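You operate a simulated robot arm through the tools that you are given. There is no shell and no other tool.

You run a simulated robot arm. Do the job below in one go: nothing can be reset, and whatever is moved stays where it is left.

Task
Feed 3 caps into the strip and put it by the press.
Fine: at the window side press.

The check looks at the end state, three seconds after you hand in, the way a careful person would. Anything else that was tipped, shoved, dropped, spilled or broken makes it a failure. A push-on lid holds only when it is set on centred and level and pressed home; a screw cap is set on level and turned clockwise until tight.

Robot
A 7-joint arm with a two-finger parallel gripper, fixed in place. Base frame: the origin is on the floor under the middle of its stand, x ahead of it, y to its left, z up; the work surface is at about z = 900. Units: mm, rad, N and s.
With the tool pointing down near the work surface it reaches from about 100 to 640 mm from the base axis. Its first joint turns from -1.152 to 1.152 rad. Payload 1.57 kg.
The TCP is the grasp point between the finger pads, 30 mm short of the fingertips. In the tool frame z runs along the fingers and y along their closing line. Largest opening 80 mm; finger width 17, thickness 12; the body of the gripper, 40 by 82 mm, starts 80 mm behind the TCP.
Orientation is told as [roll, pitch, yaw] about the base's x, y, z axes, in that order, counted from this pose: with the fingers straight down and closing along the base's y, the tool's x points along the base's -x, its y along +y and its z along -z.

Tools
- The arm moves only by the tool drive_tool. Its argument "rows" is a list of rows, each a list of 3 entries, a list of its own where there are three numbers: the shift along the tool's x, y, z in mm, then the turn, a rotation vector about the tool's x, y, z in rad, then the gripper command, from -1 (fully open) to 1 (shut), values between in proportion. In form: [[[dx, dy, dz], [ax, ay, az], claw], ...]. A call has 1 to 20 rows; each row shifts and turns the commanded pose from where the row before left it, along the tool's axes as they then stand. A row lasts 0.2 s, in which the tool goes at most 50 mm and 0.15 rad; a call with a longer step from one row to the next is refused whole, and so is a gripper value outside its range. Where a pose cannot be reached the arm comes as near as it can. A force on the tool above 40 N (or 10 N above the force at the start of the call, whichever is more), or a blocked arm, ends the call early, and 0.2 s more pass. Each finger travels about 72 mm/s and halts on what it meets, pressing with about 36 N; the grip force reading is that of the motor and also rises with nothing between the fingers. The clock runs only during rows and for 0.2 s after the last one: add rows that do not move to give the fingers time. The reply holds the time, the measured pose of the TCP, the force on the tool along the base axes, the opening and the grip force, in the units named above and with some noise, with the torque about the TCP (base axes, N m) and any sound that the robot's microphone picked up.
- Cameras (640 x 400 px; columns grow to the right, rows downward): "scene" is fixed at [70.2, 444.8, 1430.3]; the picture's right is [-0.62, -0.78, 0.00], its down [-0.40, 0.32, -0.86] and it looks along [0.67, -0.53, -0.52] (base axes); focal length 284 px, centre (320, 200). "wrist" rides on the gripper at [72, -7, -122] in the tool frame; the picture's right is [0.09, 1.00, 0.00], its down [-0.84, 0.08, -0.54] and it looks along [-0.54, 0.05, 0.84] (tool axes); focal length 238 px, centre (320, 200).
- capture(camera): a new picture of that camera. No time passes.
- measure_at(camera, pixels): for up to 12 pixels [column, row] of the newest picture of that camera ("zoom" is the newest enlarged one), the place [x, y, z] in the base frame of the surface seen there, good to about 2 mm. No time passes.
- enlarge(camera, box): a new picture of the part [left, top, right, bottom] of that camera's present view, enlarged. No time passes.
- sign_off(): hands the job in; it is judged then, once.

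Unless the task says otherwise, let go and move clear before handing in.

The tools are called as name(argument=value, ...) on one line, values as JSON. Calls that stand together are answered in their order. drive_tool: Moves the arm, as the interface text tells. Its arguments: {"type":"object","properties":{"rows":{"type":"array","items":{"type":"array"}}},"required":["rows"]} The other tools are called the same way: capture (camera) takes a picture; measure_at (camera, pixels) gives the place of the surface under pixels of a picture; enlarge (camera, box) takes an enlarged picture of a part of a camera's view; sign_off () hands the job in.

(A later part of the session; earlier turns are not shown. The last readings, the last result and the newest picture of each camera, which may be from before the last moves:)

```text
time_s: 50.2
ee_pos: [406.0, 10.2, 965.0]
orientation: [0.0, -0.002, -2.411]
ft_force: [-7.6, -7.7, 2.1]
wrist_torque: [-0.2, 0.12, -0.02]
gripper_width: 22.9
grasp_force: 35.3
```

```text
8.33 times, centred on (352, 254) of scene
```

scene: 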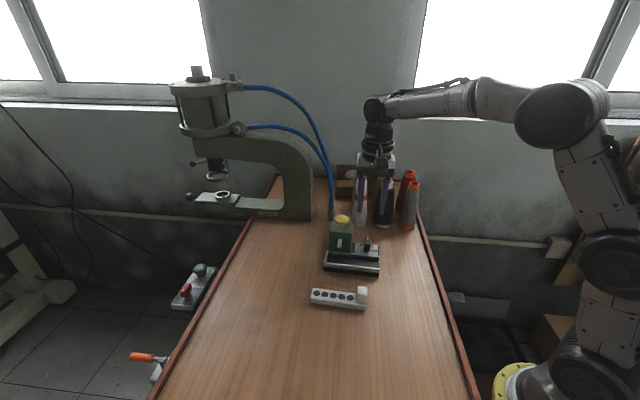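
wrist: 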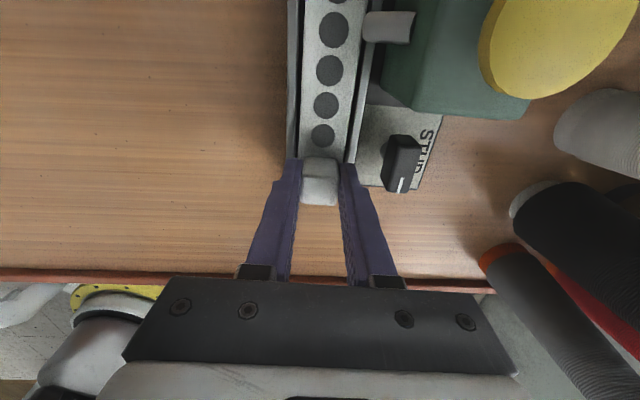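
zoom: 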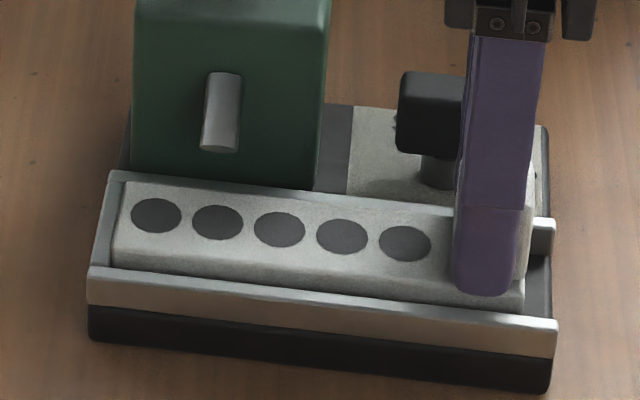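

The strip now touches the stop, with about 10 N along the trough. I'll release it, rise straight up, and look.

drive_tool(rows=[[[-0.6, 0, 0], [0, 0, 0], 1], [[0, 0, 0], [0, 0, 0], 0.35], [[0, 0, 0], [0, 0, 0], 0.1], [[0, 0, 0], [0, 0, 0], 0.1], [[0, 0, -5], [0, 0, 0], 0.1], [[0, 0, -15], [0, 0, 0], 0.1], [[0, 0, -30], [0, 0, 0], 0.1], [[0, 0, -30], [0, 0, 0], 0.1], [[0, 0, -30], [0, 0, 0], 0.1], [[0, 0, 0], [0, 0, 0], 0.1]])

capture(camera="wrist")

enlarge(camera="scene", box=[322, 230, 382, 278])

```text
time_s: 52.4
ee_pos: [407.5, 11.1, 1074.1]
orientation: [-0.003, 0.0, -2.413]
ft_force: [-0.1, 0.4, -0.1]
wrist_torque: [0.02, 0.01, -0.01]
gripper_width: 35.8
grasp_force: 0.1
```

```text
taken
```

wrist: 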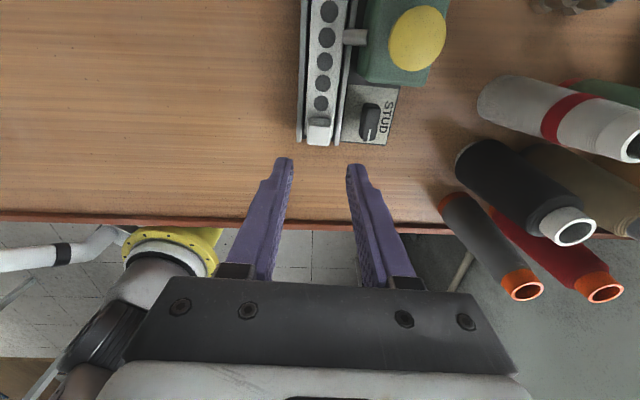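

```text
8.33 times, centred on (352, 254) of scene
```

zoom: 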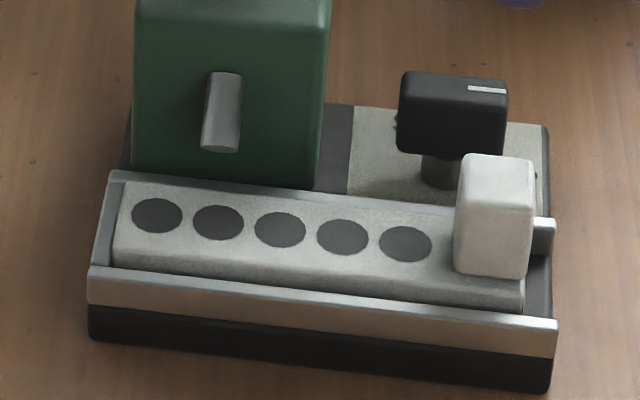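

The strip is seated against the stop, with pocket B under the spout at zoom (218,222). Next I'll measure the yellow plunger before pressing it.

enlarge(camera="wrist", box=[370, 0, 470, 80])

measure_at(camera="zoom", pixels=[[300, 190], [300, 60], [300, 320], [150, 200], [450, 180], [250, 120], [370, 120], [240, 280], [370, 270], [300, 130], [300, 250], [200, 190]])

```text
5.00 times, centred on (420, 40) of wrist
```

zoom: 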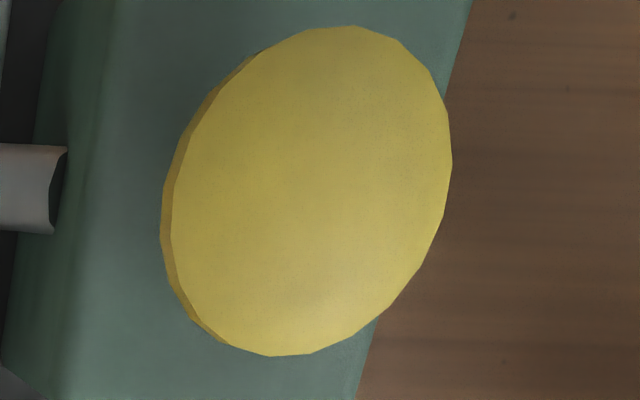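

```text
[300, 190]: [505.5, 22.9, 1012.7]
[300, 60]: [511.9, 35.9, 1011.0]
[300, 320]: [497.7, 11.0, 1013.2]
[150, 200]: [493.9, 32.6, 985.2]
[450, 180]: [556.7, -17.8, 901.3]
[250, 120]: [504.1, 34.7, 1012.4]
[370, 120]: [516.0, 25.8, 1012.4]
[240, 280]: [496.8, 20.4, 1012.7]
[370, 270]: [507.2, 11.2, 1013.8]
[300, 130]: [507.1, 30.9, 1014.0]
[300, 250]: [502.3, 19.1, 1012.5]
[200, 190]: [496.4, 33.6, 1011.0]
```

enlarge(camera="scene", box=[322, 205, 362, 235])

measure_at(camera="zoom", pixels=[[312, 140], [312, 190], [312, 240], [240, 175], [390, 180], [280, 150], [350, 150], [280, 210], [350, 210], [312, 170], [330, 180], [300, 180]])

```text
13.33 times, centred on (342, 220) of scene
```

zoom: 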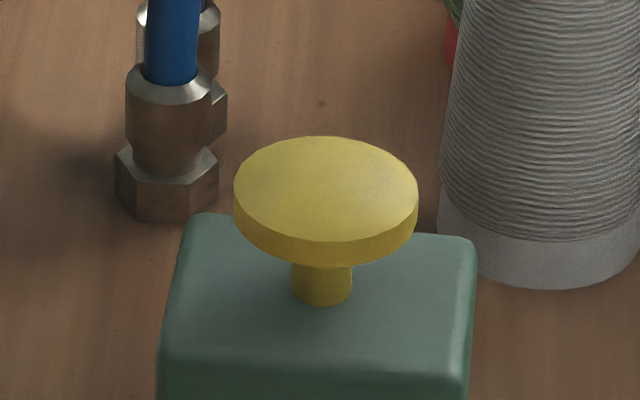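

```text
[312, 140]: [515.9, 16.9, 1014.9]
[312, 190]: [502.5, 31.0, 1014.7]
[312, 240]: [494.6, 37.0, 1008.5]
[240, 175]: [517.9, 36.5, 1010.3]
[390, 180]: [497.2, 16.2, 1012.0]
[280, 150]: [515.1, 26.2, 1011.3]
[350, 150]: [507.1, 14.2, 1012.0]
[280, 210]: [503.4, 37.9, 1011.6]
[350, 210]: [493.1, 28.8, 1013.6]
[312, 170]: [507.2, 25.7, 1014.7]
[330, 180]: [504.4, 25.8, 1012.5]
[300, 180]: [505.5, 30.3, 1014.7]
```

Combining both views, the plunger's centre is at about (506,24) and its top at z≈1013. I'll move above it with the fingers closed.

drive_tool(rows=[[[20, 14, 0], [0, 0, 0], 1], [[31, 20.8, 0], [0, 0, 0], 1], [[31, 20.9, 0], [0, 0, 0], 1], [[0, 0, 0], [0, 0, 0], 1], [[0, 0, 15], [0, 0, 0], 1], [[0, 0, 0], [0, 0, 0], 1]])

capture(camera="wrist")

enlarge(camera="scene", box=[310, 160, 390, 280])

```text
time_s: 53.8
ee_pos: [505.5, 25.4, 1058.9]
orientation: [-0.002, 0.0, -2.411]
ft_force: [-0.2, -0.2, 0.4]
wrist_torque: [-0.01, 0.02, 0.0]
gripper_width: 0.0
grasp_force: 21.7
```

```text
taken
```

wrist: 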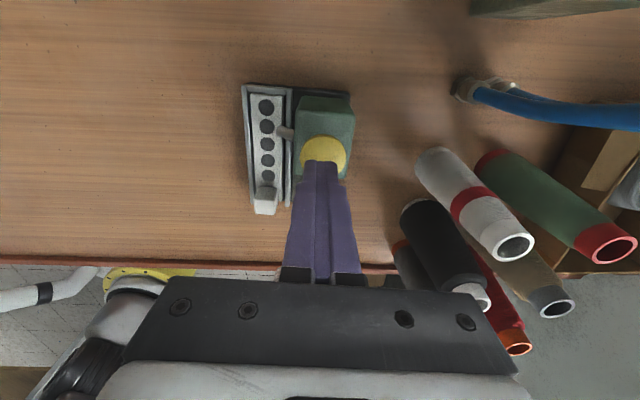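

```text
3.33 times, centred on (350, 220) of scene
```

zoom: 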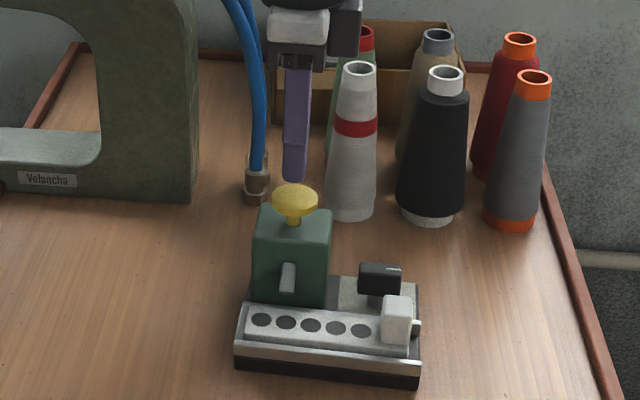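

The fingertips line up just above the plunger. I'll go down to nearly touch it, then press in small steps while watching force and sound.

drive_tool(rows=[[[0, 0, 8], [0, 0, 0], 1], [[0, 0, 5], [0, 0, 0], 1], [[0, 0, 0], [0, 0, 0], 1]])

drive_tool(rows=[[[0, 0, 2], [0, 0, 0], 1], [[0, 0, 2], [0, 0, 0], 1], [[0, 0, 0], [0, 0, 0], 1]])

enlarge(camera="scene", box=[310, 190, 390, 280])

```text
time_s: 54.6
ee_pos: [505.0, 26.1, 1046.3]
orientation: [-0.001, 0.0, -2.413]
ft_force: [-0.2, -0.3, -0.1]
wrist_torque: [0.0, 0.0, 0.02]
gripper_width: 0.0
grasp_force: 21.6
```

```text
time_s: 55.4
ee_pos: [505.3, 24.5, 1042.2]
orientation: [-0.001, -0.001, -2.414]
ft_force: [-0.3, -0.2, -0.5]
wrist_torque: [0.02, -0.01, 0.0]
gripper_width: 0.0
grasp_force: 21.0
```

```text
4.44 times, centred on (350, 235) of scene
```

zoom: 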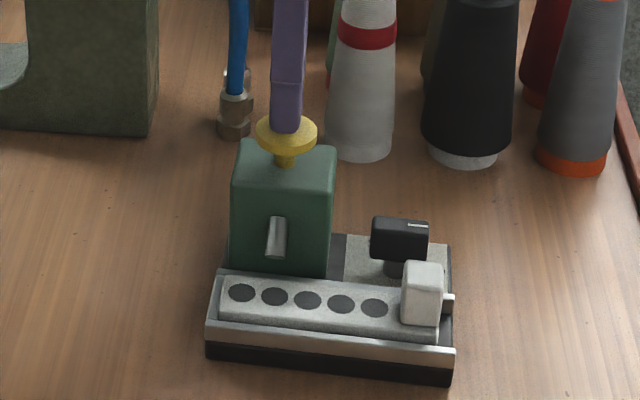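

No contact force yet, with the tips just at the plunger's top. I'll start pressing.

drive_tool(rows=[[[0, 0, 1.5], [0, 0, 0], 1], [[0, 0, 1.5], [0, 0, 0], 1], [[0, 0, 0], [0, 0, 0], 1]])

drive_tool(rows=[[[0, 0, 1.5], [0, 0, 0], 1], [[0, 0, 1.5], [0, 0, 0], 1], [[0, 0, 0], [0, 0, 0], 1]])

enlarge(camera="scene", box=[310, 190, 390, 280])

```text
time_s: 56.2
ee_pos: [506.3, 25.3, 1040.3]
orientation: [-0.002, 0.0, -2.411]
ft_force: [0.5, -1.4, 1.9]
wrist_torque: [0.0, -0.03, 0.01]
gripper_width: 0.0
grasp_force: 21.3
```

```text
time_s: 57.0
ee_pos: [504.6, 25.8, 1037.9]
orientation: [-0.002, 0.0, -2.413]
ft_force: [1.2, 0.1, 1.9]
wrist_torque: [0.0, -0.01, -0.01]
gripper_width: 0.0
grasp_force: 21.3
```

```text
4.44 times, centred on (350, 235) of scene
```

zoom: 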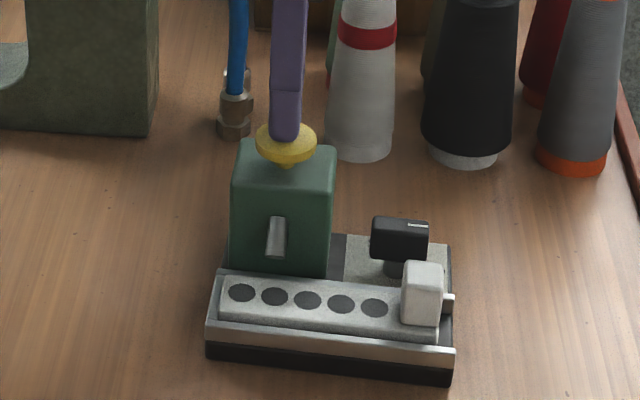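

The plunger is moving down against about 2 N. I'll continue.

drive_tool(rows=[[[0, 0, 1.5], [0, 0, 0], 1], [[0, 0, 1.5], [0, 0, 0], 1], [[0, 0, 0], [0, 0, 0], 1]])

enlarge(camera="scene", box=[310, 190, 390, 280])

```text
time_s: 57.8
ee_pos: [505.8, 24.0, 1034.2]
orientation: [-0.002, -0.001, -2.411]
ft_force: [-1.0, 0.9, 3.4]
wrist_torque: [0.01, 0.02, 0.03]
gripper_width: 0.1
grasp_force: 21.1
```

```text
4.44 times, centred on (350, 235) of scene
```

zoom: 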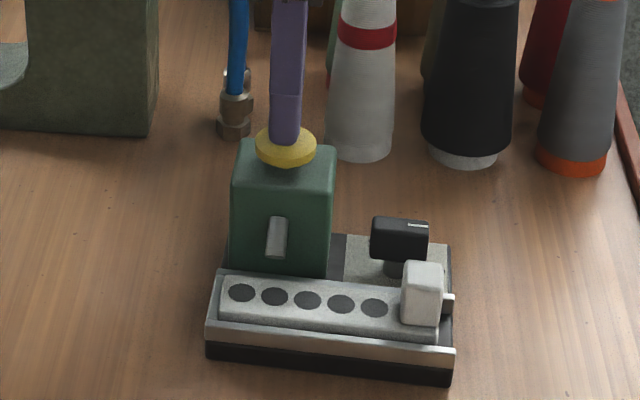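

drive_tool(rows=[[[0, 0, 1.5], [0, 0, 0], 1], [[0, 0, 1.5], [0, 0, 0], 1], [[0, 0, 0], [0, 0, 0], 1]])

enlarge(camera="scene", box=[310, 190, 390, 280])

```text
time_s: 58.6
ee_pos: [506.7, 23.4, 1031.9]
orientation: [0.001, 0.0, -2.412]
ft_force: [2.2, 0.0, 3.3]
wrist_torque: [-0.01, -0.04, -0.03]
gripper_width: 0.0
grasp_force: 21.4
heard: click
```

```text
4.44 times, centred on (350, 235) of scene
```

zoom: 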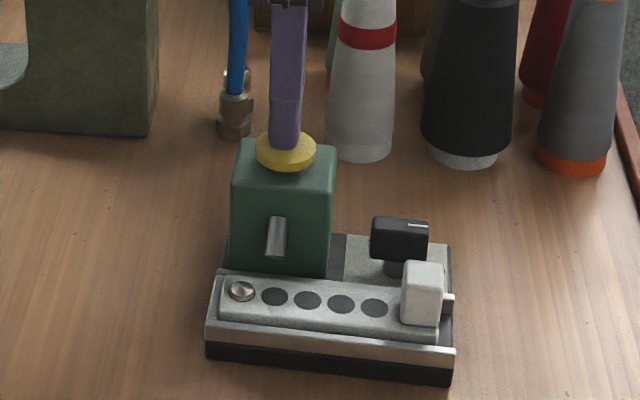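

I heard a click, and a cap now sits in pocket A at zoom (241,291). I'll let the plunger come back up and inspect it.

drive_tool(rows=[[[0, 0, -4], [0, 0, 0], 1], [[0, 0, -6], [0, 0, 0], 1], [[0, 0, -6], [0, 0, 0], 1], [[0, 0, 0], [0, 0, 0], 1]])

enlarge(camera="scene", box=[322, 240, 372, 278])

enlarge(camera="scene", box=[310, 190, 390, 280])

capture(camera="wrist")

enlarge(camera="wrist", box=[230, 70, 360, 220])

```text
time_s: 59.6
ee_pos: [505.1, 24.9, 1047.7]
orientation: [-0.001, 0.0, -2.413]
ft_force: [-0.1, 1.0, 0.5]
wrist_torque: [0.0, -0.03, -0.03]
gripper_width: 0.0
grasp_force: 21.6
```

```text
10.53 times, centred on (347, 259) of scene
```

zoom: 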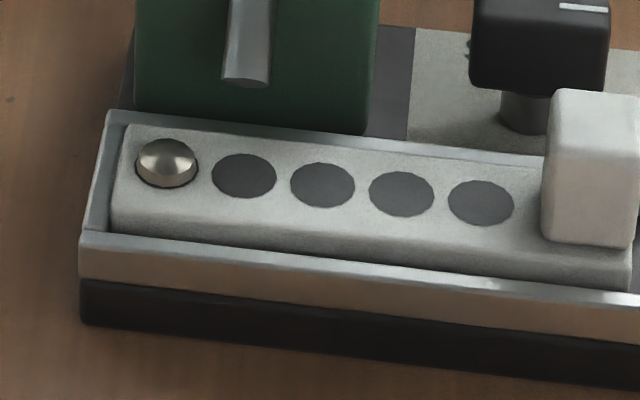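

```text
4.44 times, centred on (350, 235) of scene
```

zoom: 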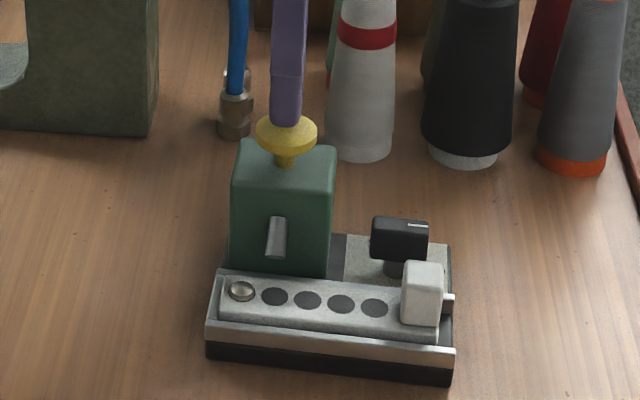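

```text
taken
```

wrist: 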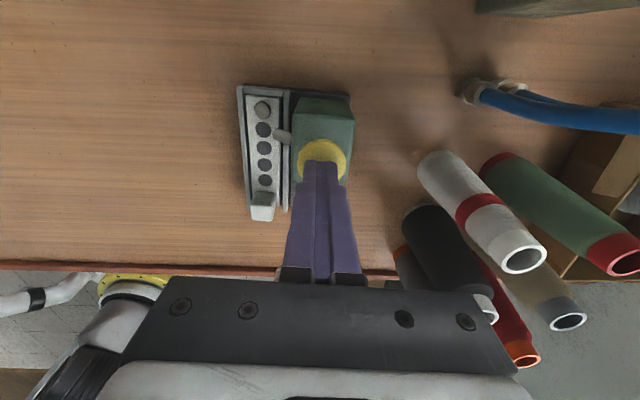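

```text
2.67 times, centred on (295, 145) of wrist
```

zoom: 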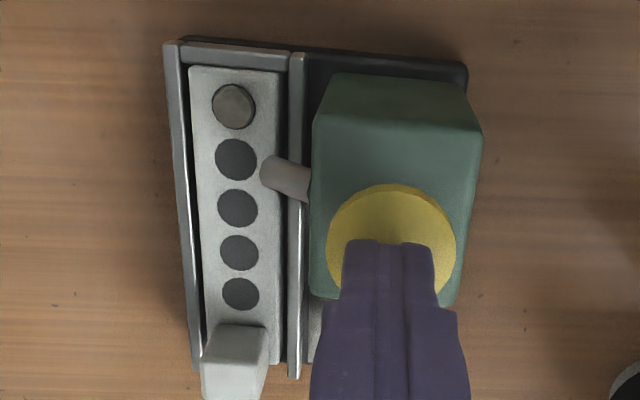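

Pocket A holds a domed cap, and the plunger is back up. I'll press a second time, with the same stroke.

drive_tool(rows=[[[0, 0, 4], [0, 0, 0], 1], [[0, 0, 3], [0, 0, 0], 1], [[0, 0, 3], [0, 0, 0], 1], [[0, 0, 3], [0, 0, 0], 1], [[0, 0, 1.5], [0, 0, 0], 1], [[0, 0, 1.5], [0, 0, 0], 1], [[0, 0, 0], [0, 0, 0], 1]])

enlarge(camera="scene", box=[310, 190, 390, 280])

```text
time_s: 61.2
ee_pos: [506.4, 24.8, 1031.1]
orientation: [0.0, 0.001, -2.413]
ft_force: [0.8, -1.4, 3.7]
wrist_torque: [-0.04, -0.08, 0.01]
gripper_width: 0.1
grasp_force: 21.1
heard: click
```

```text
4.44 times, centred on (350, 235) of scene
```

zoom: 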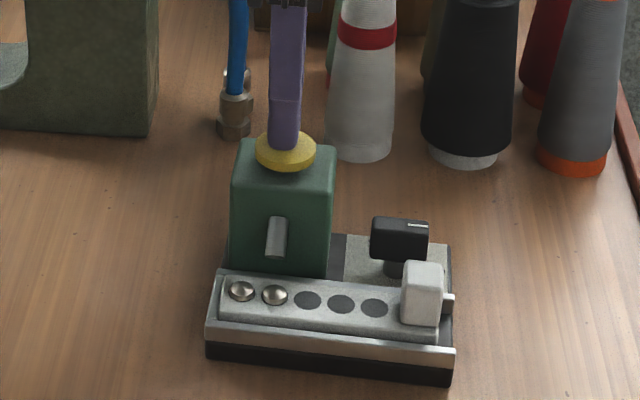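

A second click, and pockets A and B (zoom 241 and 274, ~293) now hold caps. I'll release the plunger and check before the third press.

drive_tool(rows=[[[0, 0, -4], [0, 0, 0], 1], [[0, 0, -6], [0, 0, 0], 1], [[0, 0, -6], [0, 0, 0], 1], [[0, 0, 0], [0, 0, 0], 1]])

enlarge(camera="scene", box=[310, 190, 390, 280])

```text
time_s: 62.2
ee_pos: [505.8, 24.4, 1046.4]
orientation: [-0.001, -0.002, -2.412]
ft_force: [-0.5, 0.0, 0.6]
wrist_torque: [-0.01, 0.03, -0.02]
gripper_width: 0.0
grasp_force: 21.2
```

```text
4.44 times, centred on (350, 235) of scene
```

zoom: 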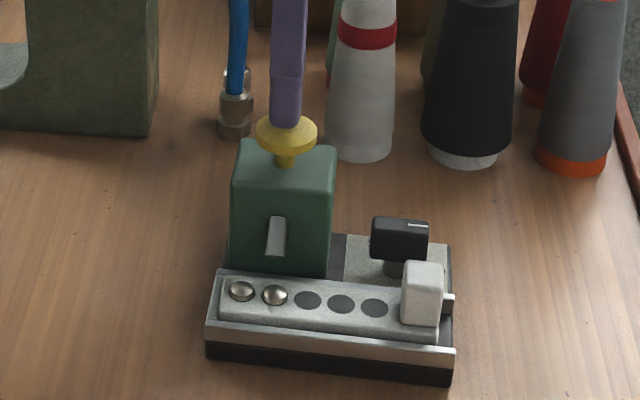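

Two caps are seated and the plunger has returned. Now the third and last press.

drive_tool(rows=[[[0, 0, 4], [0, 0, 0], 1], [[0, 0, 3], [0, 0, 0], 1], [[0, 0, 3], [0, 0, 0], 1], [[0, 0, 3], [0, 0, 0], 1], [[0, 0, 1.5], [0, 0, 0], 1], [[0, 0, 1.5], [0, 0, 0], 1], [[0, 0, 0], [0, 0, 0], 1]])

enlarge(camera="scene", box=[310, 190, 390, 280])

```text
time_s: 63.8
ee_pos: [505.8, 24.3, 1032.0]
orientation: [-0.003, 0.001, -2.412]
ft_force: [0.5, 1.3, 3.5]
wrist_torque: [0.01, 0.01, 0.01]
gripper_width: 0.0
grasp_force: 21.3
heard: click
```

```text
4.44 times, centred on (350, 235) of scene
```

zoom: 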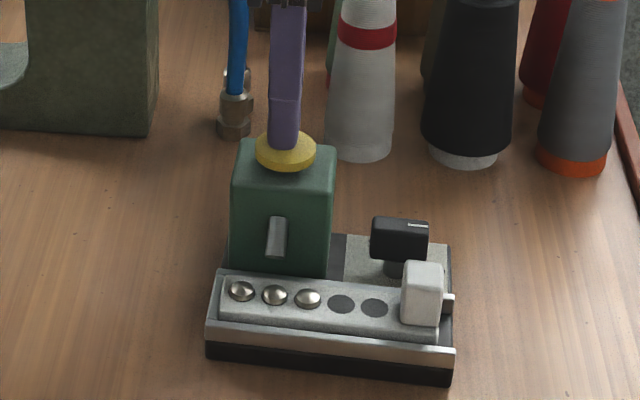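

The third click put a cap in pocket C: three caps in A, B and C, with D and E empty. I'll retract straight up from the plunger and check everything before taking the strip out.

drive_tool(rows=[[[0, 0, -4], [0, 0, 0], 1], [[0, 0, -6], [0, 0, 0], 1], [[0, 0, -10], [0, 0, 0], 1], [[0, 0, -25], [0, 0, 0], 1], [[0, 0, 0], [0, 0, 0], 1], [[-20, -14, 0], [0, 0, 0], 0.1], [[-31, -20.8, 0], [0, 0, 0], 0.1], [[-31, -20.9, 0], [0, 0, 0], 0.1], [[0, 0, 0], [0, 0, 0], 0.1]])

capture(camera="wrist")

enlarge(camera="wrist", box=[260, 0, 420, 180])

enlarge(camera="scene", box=[310, 190, 390, 280])

```text
time_s: 65.8
ee_pos: [408.3, 10.8, 1076.2]
orientation: [-0.001, -0.001, -2.411]
ft_force: [0.4, 0.4, -0.8]
wrist_torque: [-0.01, -0.01, 0.02]
gripper_width: 36.2
grasp_force: 0.1
```

```text
taken
```

wrist: 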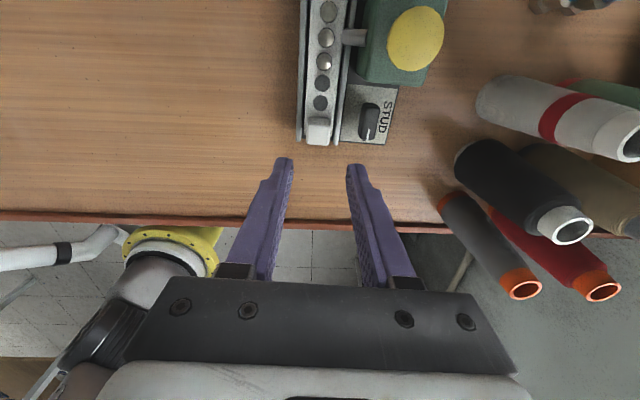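

```text
2.22 times, centred on (340, 90) of wrist
```

zoom: 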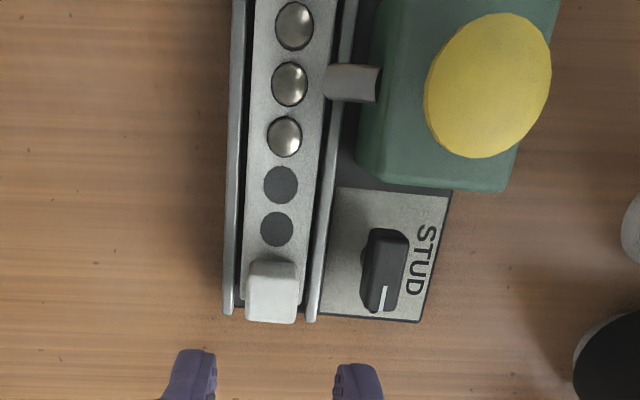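

```text
4.44 times, centred on (350, 235) of scene
```

zoom: 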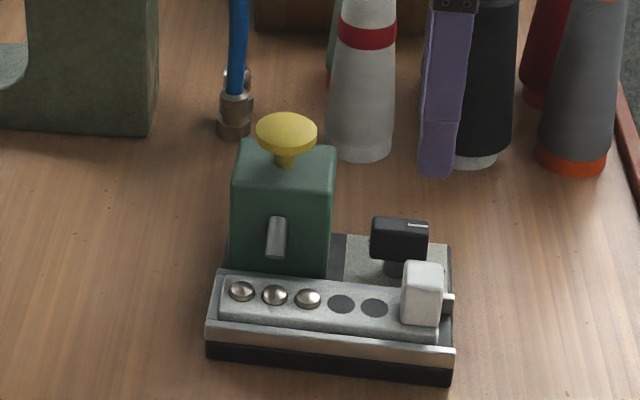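

Everything looks right: caps in A, B and C, nothing spilled. I'll go down over the block again at the same spot where I released it.

drive_tool(rows=[[[0, 0, 30], [0, 0, 0], 0.1], [[0, 0, 30], [0, 0, 0], 0.1], [[0, 0, 25], [0, 0, 0], 0.1], [[0, 0, 15], [0, 0, 0], 0.1], [[0, 0, 7], [0, 0, 0], 0.1], [[0, 0, 4.5], [0, 0, 0], 0.1], [[0, 0, 0], [0, 0, 0], 0.1]])

capture(camera="wrist")

enlarge(camera="wrist", box=[260, 120, 380, 220])

enlarge(camera="scene", box=[322, 230, 382, 278])

```text
time_s: 67.4
ee_pos: [407.3, 10.9, 964.7]
orientation: [-0.003, -0.001, -2.413]
ft_force: [0.8, 0.2, 0.0]
wrist_torque: [0.04, 0.01, -0.01]
gripper_width: 35.8
grasp_force: 0.1
```

```text
taken
```

wrist: 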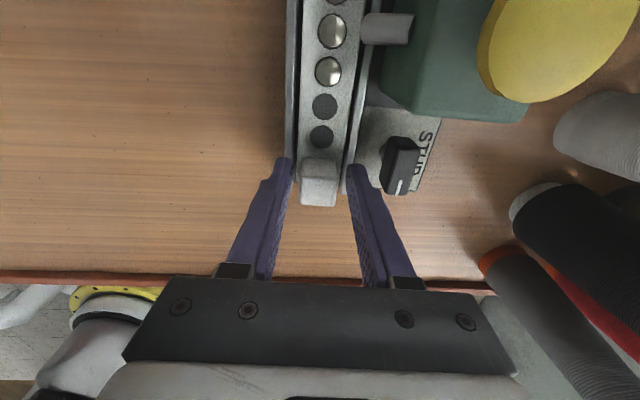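

```text
4.00 times, centred on (320, 170) of wrist
```

zoom: 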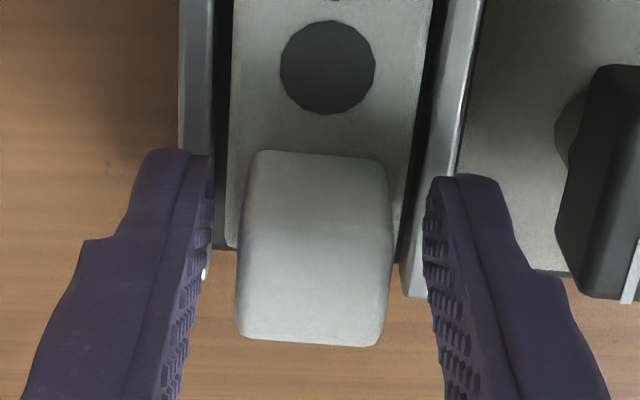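

```text
8.33 times, centred on (352, 254) of scene
```

zoom: 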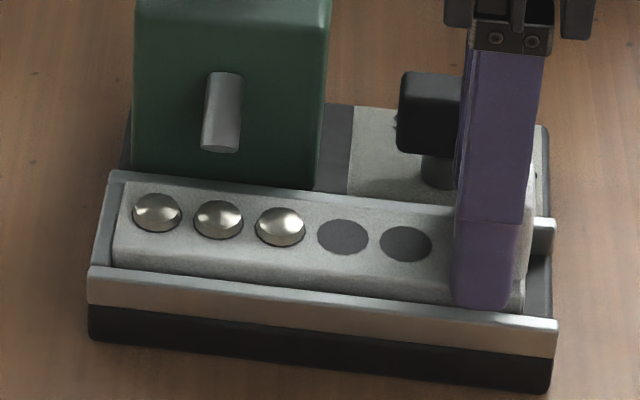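

The block is centred between the fingers. I'll close, lift it 1.5 mm, and confirm the grip.

drive_tool(rows=[[[0, 0, 0], [0, 0, 0], 0.4], [[0, 0, 0], [0, 0, 0], 1], [[0, 0, 0], [0, 0, 0], 1], [[0, 0, 0], [0, 0, 0], 1], [[0, 0, -0.7], [0, 0, 0], 1], [[0, 0, -0.8], [0, 0, 0], 1], [[0, 0, 0], [0, 0, 0], 1]])

capture(camera="wrist")

enlarge(camera="scene", box=[322, 230, 382, 278])

```text
time_s: 69.0
ee_pos: [406.8, 10.8, 966.4]
orientation: [-0.003, -0.002, -2.412]
ft_force: [-1.5, -0.5, -0.2]
wrist_torque: [-0.04, 0.06, 0.04]
gripper_width: 23.1
grasp_force: 35.1
```

```text
taken
```

wrist: 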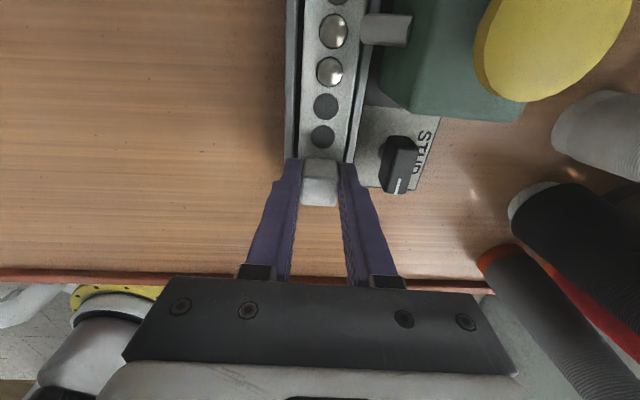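

```text
8.33 times, centred on (352, 254) of scene
```

zoom: 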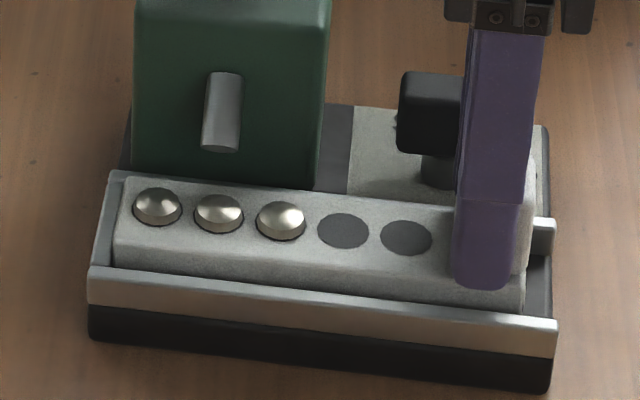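

Gripped, and the strip has come up slightly with the caps in place. I'll slide it slowly out of the open end, clear of the spout.

drive_tool(rows=[[[-1, 0, 0], [0, 0, 0], 1], [[-2, 0, 0], [0, 0, 0], 1], [[-3, 0, 0], [0, 0, 0], 1], [[-4, 0, 0], [0, 0, 0], 1], [[-4, 0, 0], [0, 0, 0], 1], [[-4, 0, 0], [0, 0, 0], 1], [[-4, 0, 0], [0, 0, 0], 1], [[-4, 0, 0], [0, 0, 0], 1], [[-4, 0, 0], [0, 0, 0], 1], [[-4, 0, 0], [0, 0, 0], 1], [[-4, 0, 0], [0, 0, 0], 1], [[-3, 0, 0], [0, 0, 0], 1], [[-2, 0, 0], [0, 0, 0], 1], [[-1, 0, 0], [0, 0, 0], 1], [[0, 0, 0], [0, 0, 0], 1]])

capture(camera="wrist")

enlarge(camera="scene", box=[322, 220, 402, 280])

```text
time_s: 72.2
ee_pos: [376.3, -17.1, 966.8]
orientation: [-0.002, 0.001, -2.411]
ft_force: [-0.6, -0.8, -1.0]
wrist_torque: [-0.07, 0.04, -0.02]
gripper_width: 22.9
grasp_force: 35.3
```

```text
taken
```

wrist: 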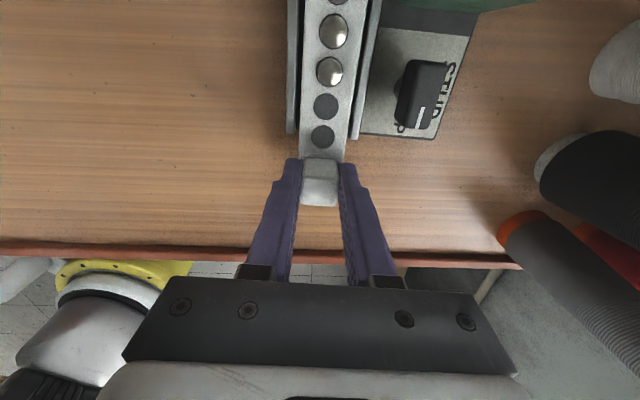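

```text
6.67 times, centred on (362, 250) of scene
```

zoom: 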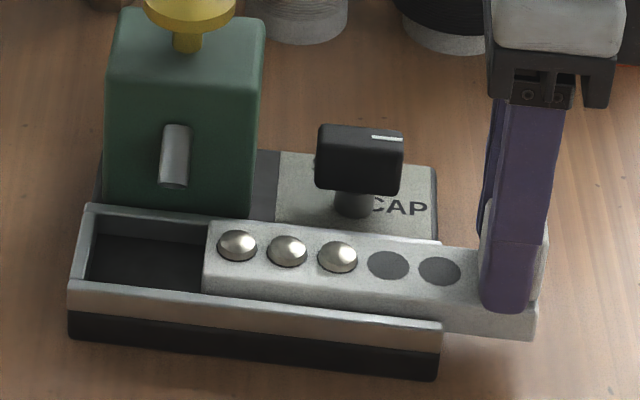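

The strip's far end is clear of the spout, with all caps in place. I'll lift it slowly above the rails.

drive_tool(rows=[[[0, 0, -1], [0, 0, 0], 1], [[0, 0, -2], [0, 0, 0], 1], [[0, 0, -3], [0, 0, 0], 1], [[0, 0, -3], [0, 0, 0], 1], [[0, 0, -3], [0, 0, 0], 1], [[0, 0, -3], [0, 0, 0], 1], [[0, 0, -3], [0, 0, 0], 1], [[0, 0, -3], [0, 0, 0], 1], [[0, 0, -2], [0, 0, 0], 1], [[0, 0, -1], [0, 0, 0], 1], [[0, 0, 0], [0, 0, 0], 1]])

capture(camera="wrist")

enlarge(camera="scene", box=[322, 220, 402, 280])

```text
time_s: 74.6
ee_pos: [374.0, -17.3, 990.5]
orientation: [-0.002, 0.0, -2.411]
ft_force: [-0.4, 0.0, -0.8]
wrist_torque: [-0.01, -0.01, 0.03]
gripper_width: 23.2
grasp_force: 35.6
```

```text
taken
```

wrist: 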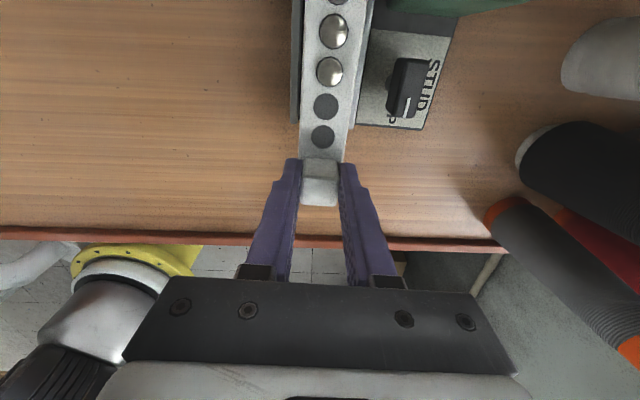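

```text
6.67 times, centred on (362, 250) of scene
```

zoom: 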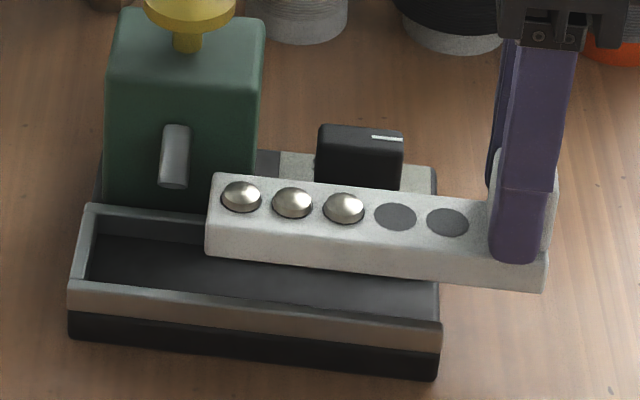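

The strip is lifted level to about z 940. Rather than going over the feeder, I'll carry it around low: first back away from the rails, then along to the press end.

drive_tool(rows=[[[0, -2, 0], [0, 0, 0], 1], [[0, -4, 0], [0, 0, 0], 1], [[0, -6, 0], [0, 0, 0], 1], [[0, -7, 0], [0, 0, 0], 1], [[0, -7, 0], [0, 0, 0], 1], [[1, -6, 0], [0, 0, 0], 1], [[3, -4, 0], [0, 0, 0], 1], [[5, -2, 0], [0, 0, 0], 1], [[7, 0, 0], [0, 0, 0], 1], [[8, 0, 0], [0, 0, 0], 1], [[8, 0, 0], [0, 0, 0], 1], [[8, 0, 0], [0, 0, 0], 1], [[8, 0, 0], [0, 0, 0], 1], [[8, 0, 0], [0, 0, 0], 1], [[8, 0, 0], [0, 0, 0], 1], [[7, 0, 0], [0, 0, 0], 1], [[5, 0, 0], [0, 0, 0], 1], [[3, 0, 0], [0, 0, 0], 1], [[1, 0, 0], [0, 0, 0], 1], [[0, 0, 0], [0, 0, 0], 1]])

capture(camera="scene")

capture(camera="wrist")

```text
time_s: 78.8
ee_pos: [409.3, 63.2, 991.0]
orientation: [-0.001, 0.0, -2.411]
ft_force: [-0.2, -0.3, -1.6]
wrist_torque: [0.02, 0.02, -0.01]
gripper_width: 22.8
grasp_force: 35.8
```

```text
taken
```

scene: 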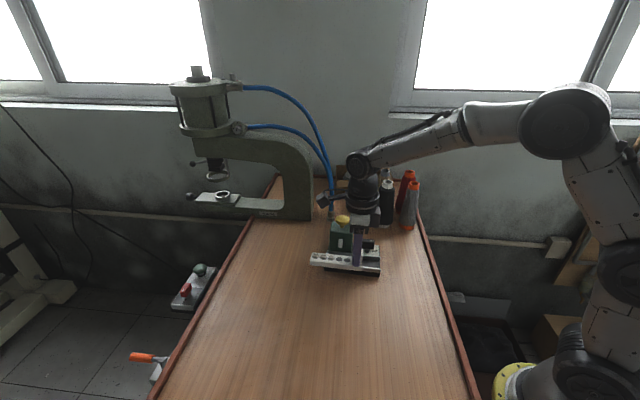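

```text
taken
```

wrist: 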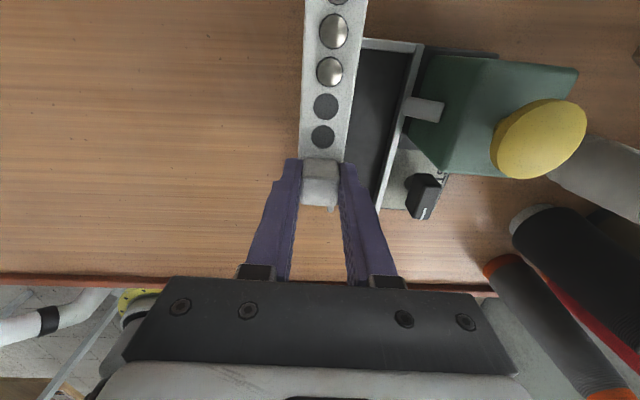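

Still held, caps steady. I'll go along −u for 137 mm, past the feeder's closed end.

drive_tool(rows=[[[2, 0, 0], [0, 0, 0], 1], [[4, 0, 0], [0, 0, 0], 1], [[6, 0, 0], [0, 0, 0], 1], [[8, 0, 0], [0, 0, 0], 1], [[9, 0, 0], [0, 0, 0], 1], [[9, 0, 0], [0, 0, 0], 1], [[9, 0, 0], [0, 0, 0], 1], [[9, 0, 0], [0, 0, 0], 1], [[9, 0, 0], [0, 0, 0], 1], [[9, 0, 0], [0, 0, 0], 1], [[9, 0, 0], [0, 0, 0], 1], [[9, 0, 0], [0, 0, 0], 1], [[9, 0, 0], [0, 0, 0], 1], [[9, 0, 0], [0, 0, 0], 1], [[8, 0, 0], [0, 0, 0], 1], [[7, 0, 0], [0, 0, 0], 1], [[6, 0, 0], [0, 0, 0], 1], [[4, 0, 0], [0, 0, 0], 1], [[2, 0, 0], [0, 0, 0], 1], [[0, 0, 0], [0, 0, 0], 1]])

capture(camera="scene")

capture(camera="wrist")

```text
time_s: 83.0
ee_pos: [510.9, 158.0, 991.2]
orientation: [-0.001, -0.001, -2.413]
ft_force: [0.4, -0.1, -1.0]
wrist_torque: [-0.02, -0.01, -0.02]
gripper_width: 22.8
grasp_force: 35.6
```

```text
taken
```

scene: 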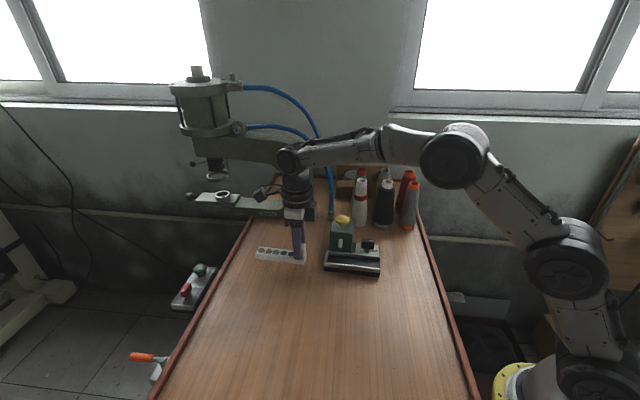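

```text
taken
```

wrist: 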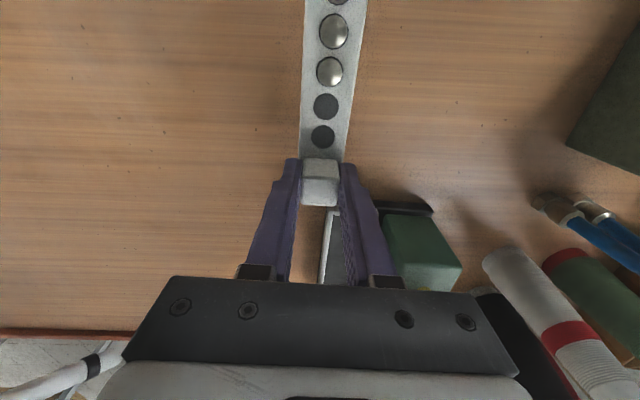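

The wrist view shows the press body at upper right (from 570,145) and the hose fittings at (570,210). I'll measure them before moving toward the press.

measure_at(camera="wrist", pixels=[[570, 145], [600, 155], [630, 30], [585, 110], [610, 120], [638, 170], [545, 205], [490, 255], [540, 120], [600, 60], [480, 120], [450, 60]])

measure_at(camera="scene", pixels=[[265, 216], [255, 217], [275, 217], [290, 219], [305, 220], [311, 219], [262, 225], [285, 226], [305, 228], [250, 225], [258, 210], [236, 207]])

enlarge(camera="scene", box=[220, 150, 340, 270])

```text
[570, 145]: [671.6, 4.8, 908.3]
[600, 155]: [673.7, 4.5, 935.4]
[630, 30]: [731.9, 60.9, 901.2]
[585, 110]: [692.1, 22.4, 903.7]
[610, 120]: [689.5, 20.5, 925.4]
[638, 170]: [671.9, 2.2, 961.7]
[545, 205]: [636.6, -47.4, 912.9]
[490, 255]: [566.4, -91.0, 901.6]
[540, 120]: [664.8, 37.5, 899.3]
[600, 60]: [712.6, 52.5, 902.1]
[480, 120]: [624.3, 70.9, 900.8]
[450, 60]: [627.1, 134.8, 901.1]
```

```text
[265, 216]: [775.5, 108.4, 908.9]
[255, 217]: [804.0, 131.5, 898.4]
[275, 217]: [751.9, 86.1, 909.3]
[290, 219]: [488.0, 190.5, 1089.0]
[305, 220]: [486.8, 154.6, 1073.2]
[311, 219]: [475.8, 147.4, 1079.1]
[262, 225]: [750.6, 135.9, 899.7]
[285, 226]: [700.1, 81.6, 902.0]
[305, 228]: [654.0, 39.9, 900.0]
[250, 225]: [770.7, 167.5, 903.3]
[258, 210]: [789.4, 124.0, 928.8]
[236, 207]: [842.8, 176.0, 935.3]
```

```text
3.33 times, centred on (280, 210) of scene
```

zoom: 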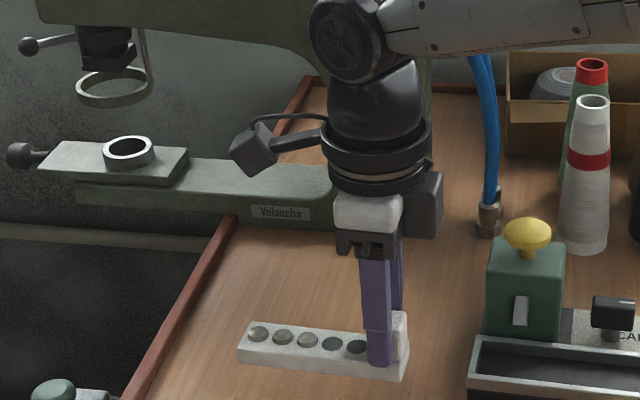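

The press's front face is at v≈208, and its right end is at u≈−75. To leave the wrist about 20 mm clear of the press, I'll aim for v≈142, which puts the strip's edge about 50 mm in front of it. First part of the approach now.

drive_tool(rows=[[[0, 2, 0], [0, 0, 0], 1], [[0, 4, 0], [0, 0, 0], 1], [[0, 6, 0], [0, 0, 0], 1], [[0, 8, 0], [0, 0, 0], 1], [[0, 9, 0], [0, 0, 0], 1], [[0, 9, 0], [0, 0, 0], 1], [[0, 9, 0], [0, 0, 0], 1], [[0, 9, 0], [0, 0, 0], 1], [[0, 9, 0], [0, 0, 0], 1], [[0, 9, 0], [0, 0, 0], 1], [[0, 9, 0], [0, 0, 0], 1], [[0, 9, 0], [0, 0, 0], 1], [[0, 7, 0], [0, 0, 0], 1], [[0, 5, 0], [0, 0, 0], 1], [[0, 3, 0], [0, 0, 0], 1], [[0, 0, 0], [0, 0, 0], 1]])

capture(camera="scene")

capture(camera="wrist")

enlarge(camera="scene", box=[220, 120, 340, 260])

```text
time_s: 86.4
ee_pos: [582.1, 74.8, 990.1]
orientation: [-0.002, -0.001, -2.413]
ft_force: [0.0, 0.1, -0.9]
wrist_torque: [-0.02, 0.01, 0.02]
gripper_width: 23.0
grasp_force: 35.6
```

```text
taken
```

scene: 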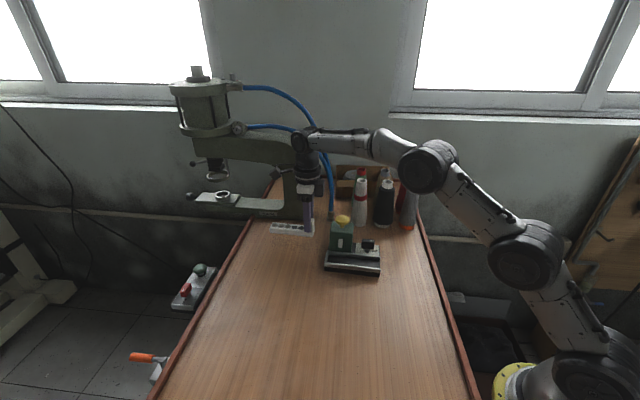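

```text
taken
```

wrist: 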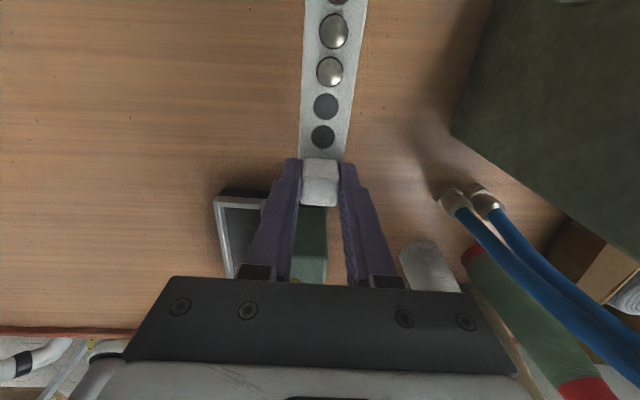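

```text
2.86 times, centred on (280, 190) of scene
```

zoom: 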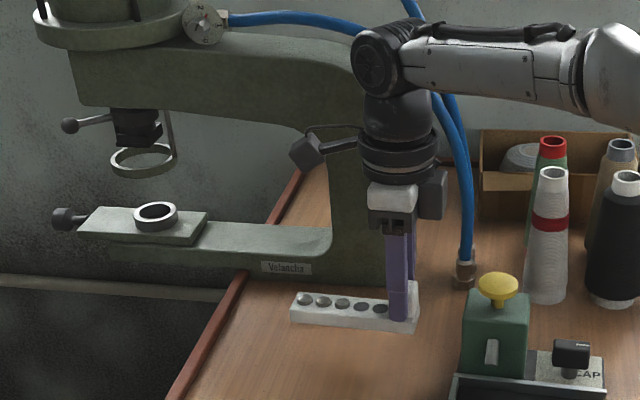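

Still level and held; TCP is at v≈96. I'll check how far the hoses and the press column are before the last stretch.

measure_at(camera="zoom", pixels=[[464, 200], [460, 150], [437, 110], [350, 35], [345, 200], [340, 120], [300, 70], [380, 60], [310, 155], [400, 165], [435, 200], [365, 270]])

measure_at(camera="wrist", pixels=[[455, 130], [490, 30], [520, 100], [560, 60], [445, 195], [485, 190], [500, 240], [540, 280], [420, 120], [400, 180], [465, 140], [600, 200]])

```text
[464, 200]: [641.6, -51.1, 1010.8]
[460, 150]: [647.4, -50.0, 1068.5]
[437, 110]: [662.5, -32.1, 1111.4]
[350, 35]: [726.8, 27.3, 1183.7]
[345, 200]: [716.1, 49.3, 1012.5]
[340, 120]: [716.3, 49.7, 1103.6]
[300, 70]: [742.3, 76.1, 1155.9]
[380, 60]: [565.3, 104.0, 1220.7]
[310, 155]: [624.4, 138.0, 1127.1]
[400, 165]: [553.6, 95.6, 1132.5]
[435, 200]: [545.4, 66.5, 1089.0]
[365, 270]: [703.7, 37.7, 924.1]
```

```text
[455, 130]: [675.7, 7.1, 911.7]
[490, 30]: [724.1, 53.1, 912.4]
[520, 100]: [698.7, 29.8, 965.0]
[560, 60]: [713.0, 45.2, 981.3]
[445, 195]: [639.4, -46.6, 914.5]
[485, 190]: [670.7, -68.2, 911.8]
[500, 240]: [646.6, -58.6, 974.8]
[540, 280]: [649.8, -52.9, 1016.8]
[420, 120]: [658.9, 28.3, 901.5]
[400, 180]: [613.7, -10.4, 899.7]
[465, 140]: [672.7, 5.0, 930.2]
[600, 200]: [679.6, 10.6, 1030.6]
```

Hoses (v≈230) and the press face (v≈205) are well beyond the wrist's path. I'll do the last 46 mm and begin lowering.

drive_tool(rows=[[[0, 2, 0], [0, 0, 0], 1], [[0, 4, 0], [0, 0, 0], 1], [[0, 6, 0], [0, 0, 0], 1], [[0, 7, 0], [0, 0, 0], 1], [[0, 7, 0], [0, 0, 0], 1], [[0, 7, 0], [0, 0, 0], 1], [[0, 6, 0], [0, 0, 0], 1], [[0, 4, 0], [0, 0, 0], 1], [[0, 3, 0], [0, 0, 0], 1], [[0, 0, 0], [0, 0, 0], 1], [[0, 0, 2], [0, 0, 0], 1], [[0, 0, 4], [0, 0, 0], 1], [[0, 0, 5], [0, 0, 0], 1], [[0, 0, 5], [0, 0, 0], 1], [[0, 0, 5], [0, 0, 0], 1], [[0, 0, 4], [0, 0, 0], 1], [[0, 0, 2], [0, 0, 0], 1], [[0, 0, 0], [0, 0, 0], 1]])

capture(camera="wrist")

enlarge(camera="scene", box=[220, 120, 340, 260])

measure_at(camera="wrist", pixels=[[312, 100], [348, 100], [312, 40], [355, 40], [313, 10], [360, 10], [319, 190], [250, 100], [400, 100], [305, 150], [345, 150], [280, 40]])

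```text
time_s: 90.2
ee_pos: [613.5, 41.6, 962.5]
orientation: [-0.002, -0.001, -2.412]
ft_force: [-0.3, -0.2, -0.2]
wrist_torque: [-0.01, 0.05, 0.03]
gripper_width: 22.9
grasp_force: 35.1
```

```text
taken
```

wrist: 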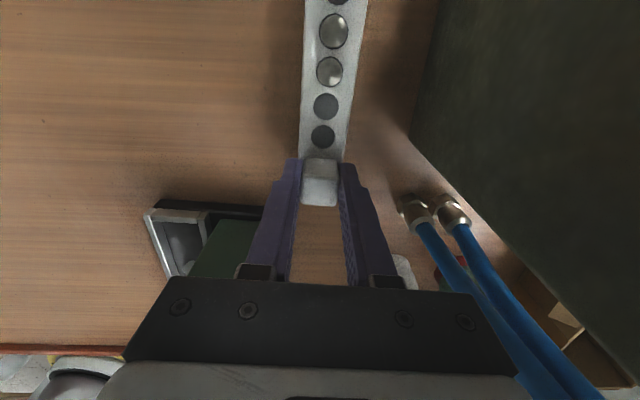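

```text
2.86 times, centred on (280, 190) of scene
```

zoom: 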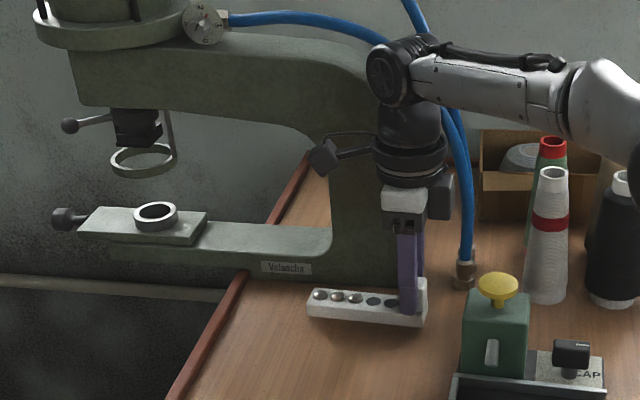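

```text
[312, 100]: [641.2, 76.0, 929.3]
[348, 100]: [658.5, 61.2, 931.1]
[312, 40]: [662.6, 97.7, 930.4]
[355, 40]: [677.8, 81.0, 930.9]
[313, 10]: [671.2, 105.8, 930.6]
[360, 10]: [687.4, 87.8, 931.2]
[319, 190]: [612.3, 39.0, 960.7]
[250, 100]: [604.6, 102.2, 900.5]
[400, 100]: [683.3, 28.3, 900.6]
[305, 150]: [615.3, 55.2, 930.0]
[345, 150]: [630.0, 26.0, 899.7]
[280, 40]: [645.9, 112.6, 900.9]
```

The strip's top is at z≈930.5, so it has 14 mm to go. I'll lower it gently.

drive_tool(rows=[[[0, 0, 2], [0, 0, 0], 1], [[0, 0, 3], [0, 0, 0], 1], [[0, 0, 3], [0, 0, 0], 1], [[0, 0, 2.5], [0, 0, 0], 1], [[0, 0, 1.5], [0, 0, 0], 1], [[0, 0, 0.7], [0, 0, 0], 1], [[0, 0, 0], [0, 0, 0], 1]])

capture(camera="wrist")

measure_at(camera="wrist", pixels=[[312, 100], [348, 100], [312, 40], [355, 40], [313, 10], [360, 10], [319, 190], [250, 100], [400, 100], [310, 130], [340, 130], [280, 40]])

```text
time_s: 91.8
ee_pos: [612.0, 41.0, 950.2]
orientation: [-0.003, 0.001, -2.412]
ft_force: [0.2, 0.8, -1.2]
wrist_torque: [-0.03, 0.02, 0.02]
gripper_width: 23.0
grasp_force: 35.6
```

```text
taken
```

wrist: 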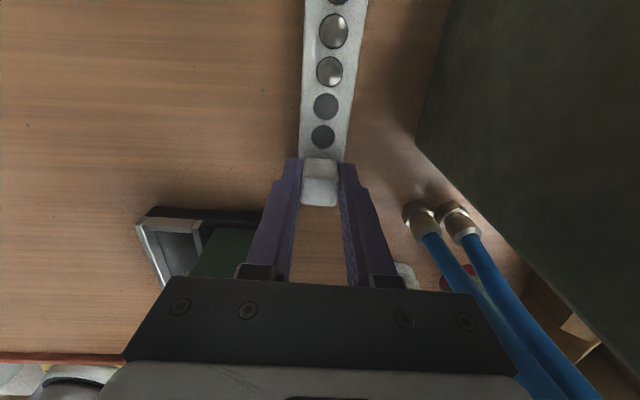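

```text
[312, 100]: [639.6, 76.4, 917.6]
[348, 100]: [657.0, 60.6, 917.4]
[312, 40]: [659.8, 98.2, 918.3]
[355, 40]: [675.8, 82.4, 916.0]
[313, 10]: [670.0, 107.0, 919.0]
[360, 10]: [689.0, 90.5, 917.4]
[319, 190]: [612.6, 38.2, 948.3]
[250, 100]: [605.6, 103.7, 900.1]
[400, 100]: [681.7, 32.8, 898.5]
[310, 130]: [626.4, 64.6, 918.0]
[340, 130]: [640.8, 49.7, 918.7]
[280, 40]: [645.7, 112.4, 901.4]
```

About 1 mm left. I'll touch down slowly.

drive_tool(rows=[[[0, 0, 0.6], [0, 0, 0], 1], [[0, 0, 0.6], [0, 0, 0], 1], [[0, 0, 0], [0, 0, 0], 1]])

```text
time_s: 92.6
ee_pos: [612.7, 40.7, 949.8]
orientation: [-0.002, 0.0, -2.414]
ft_force: [0.4, 0.2, -0.2]
wrist_torque: [0.02, 0.0, -0.02]
gripper_width: 23.1
grasp_force: 35.6
```

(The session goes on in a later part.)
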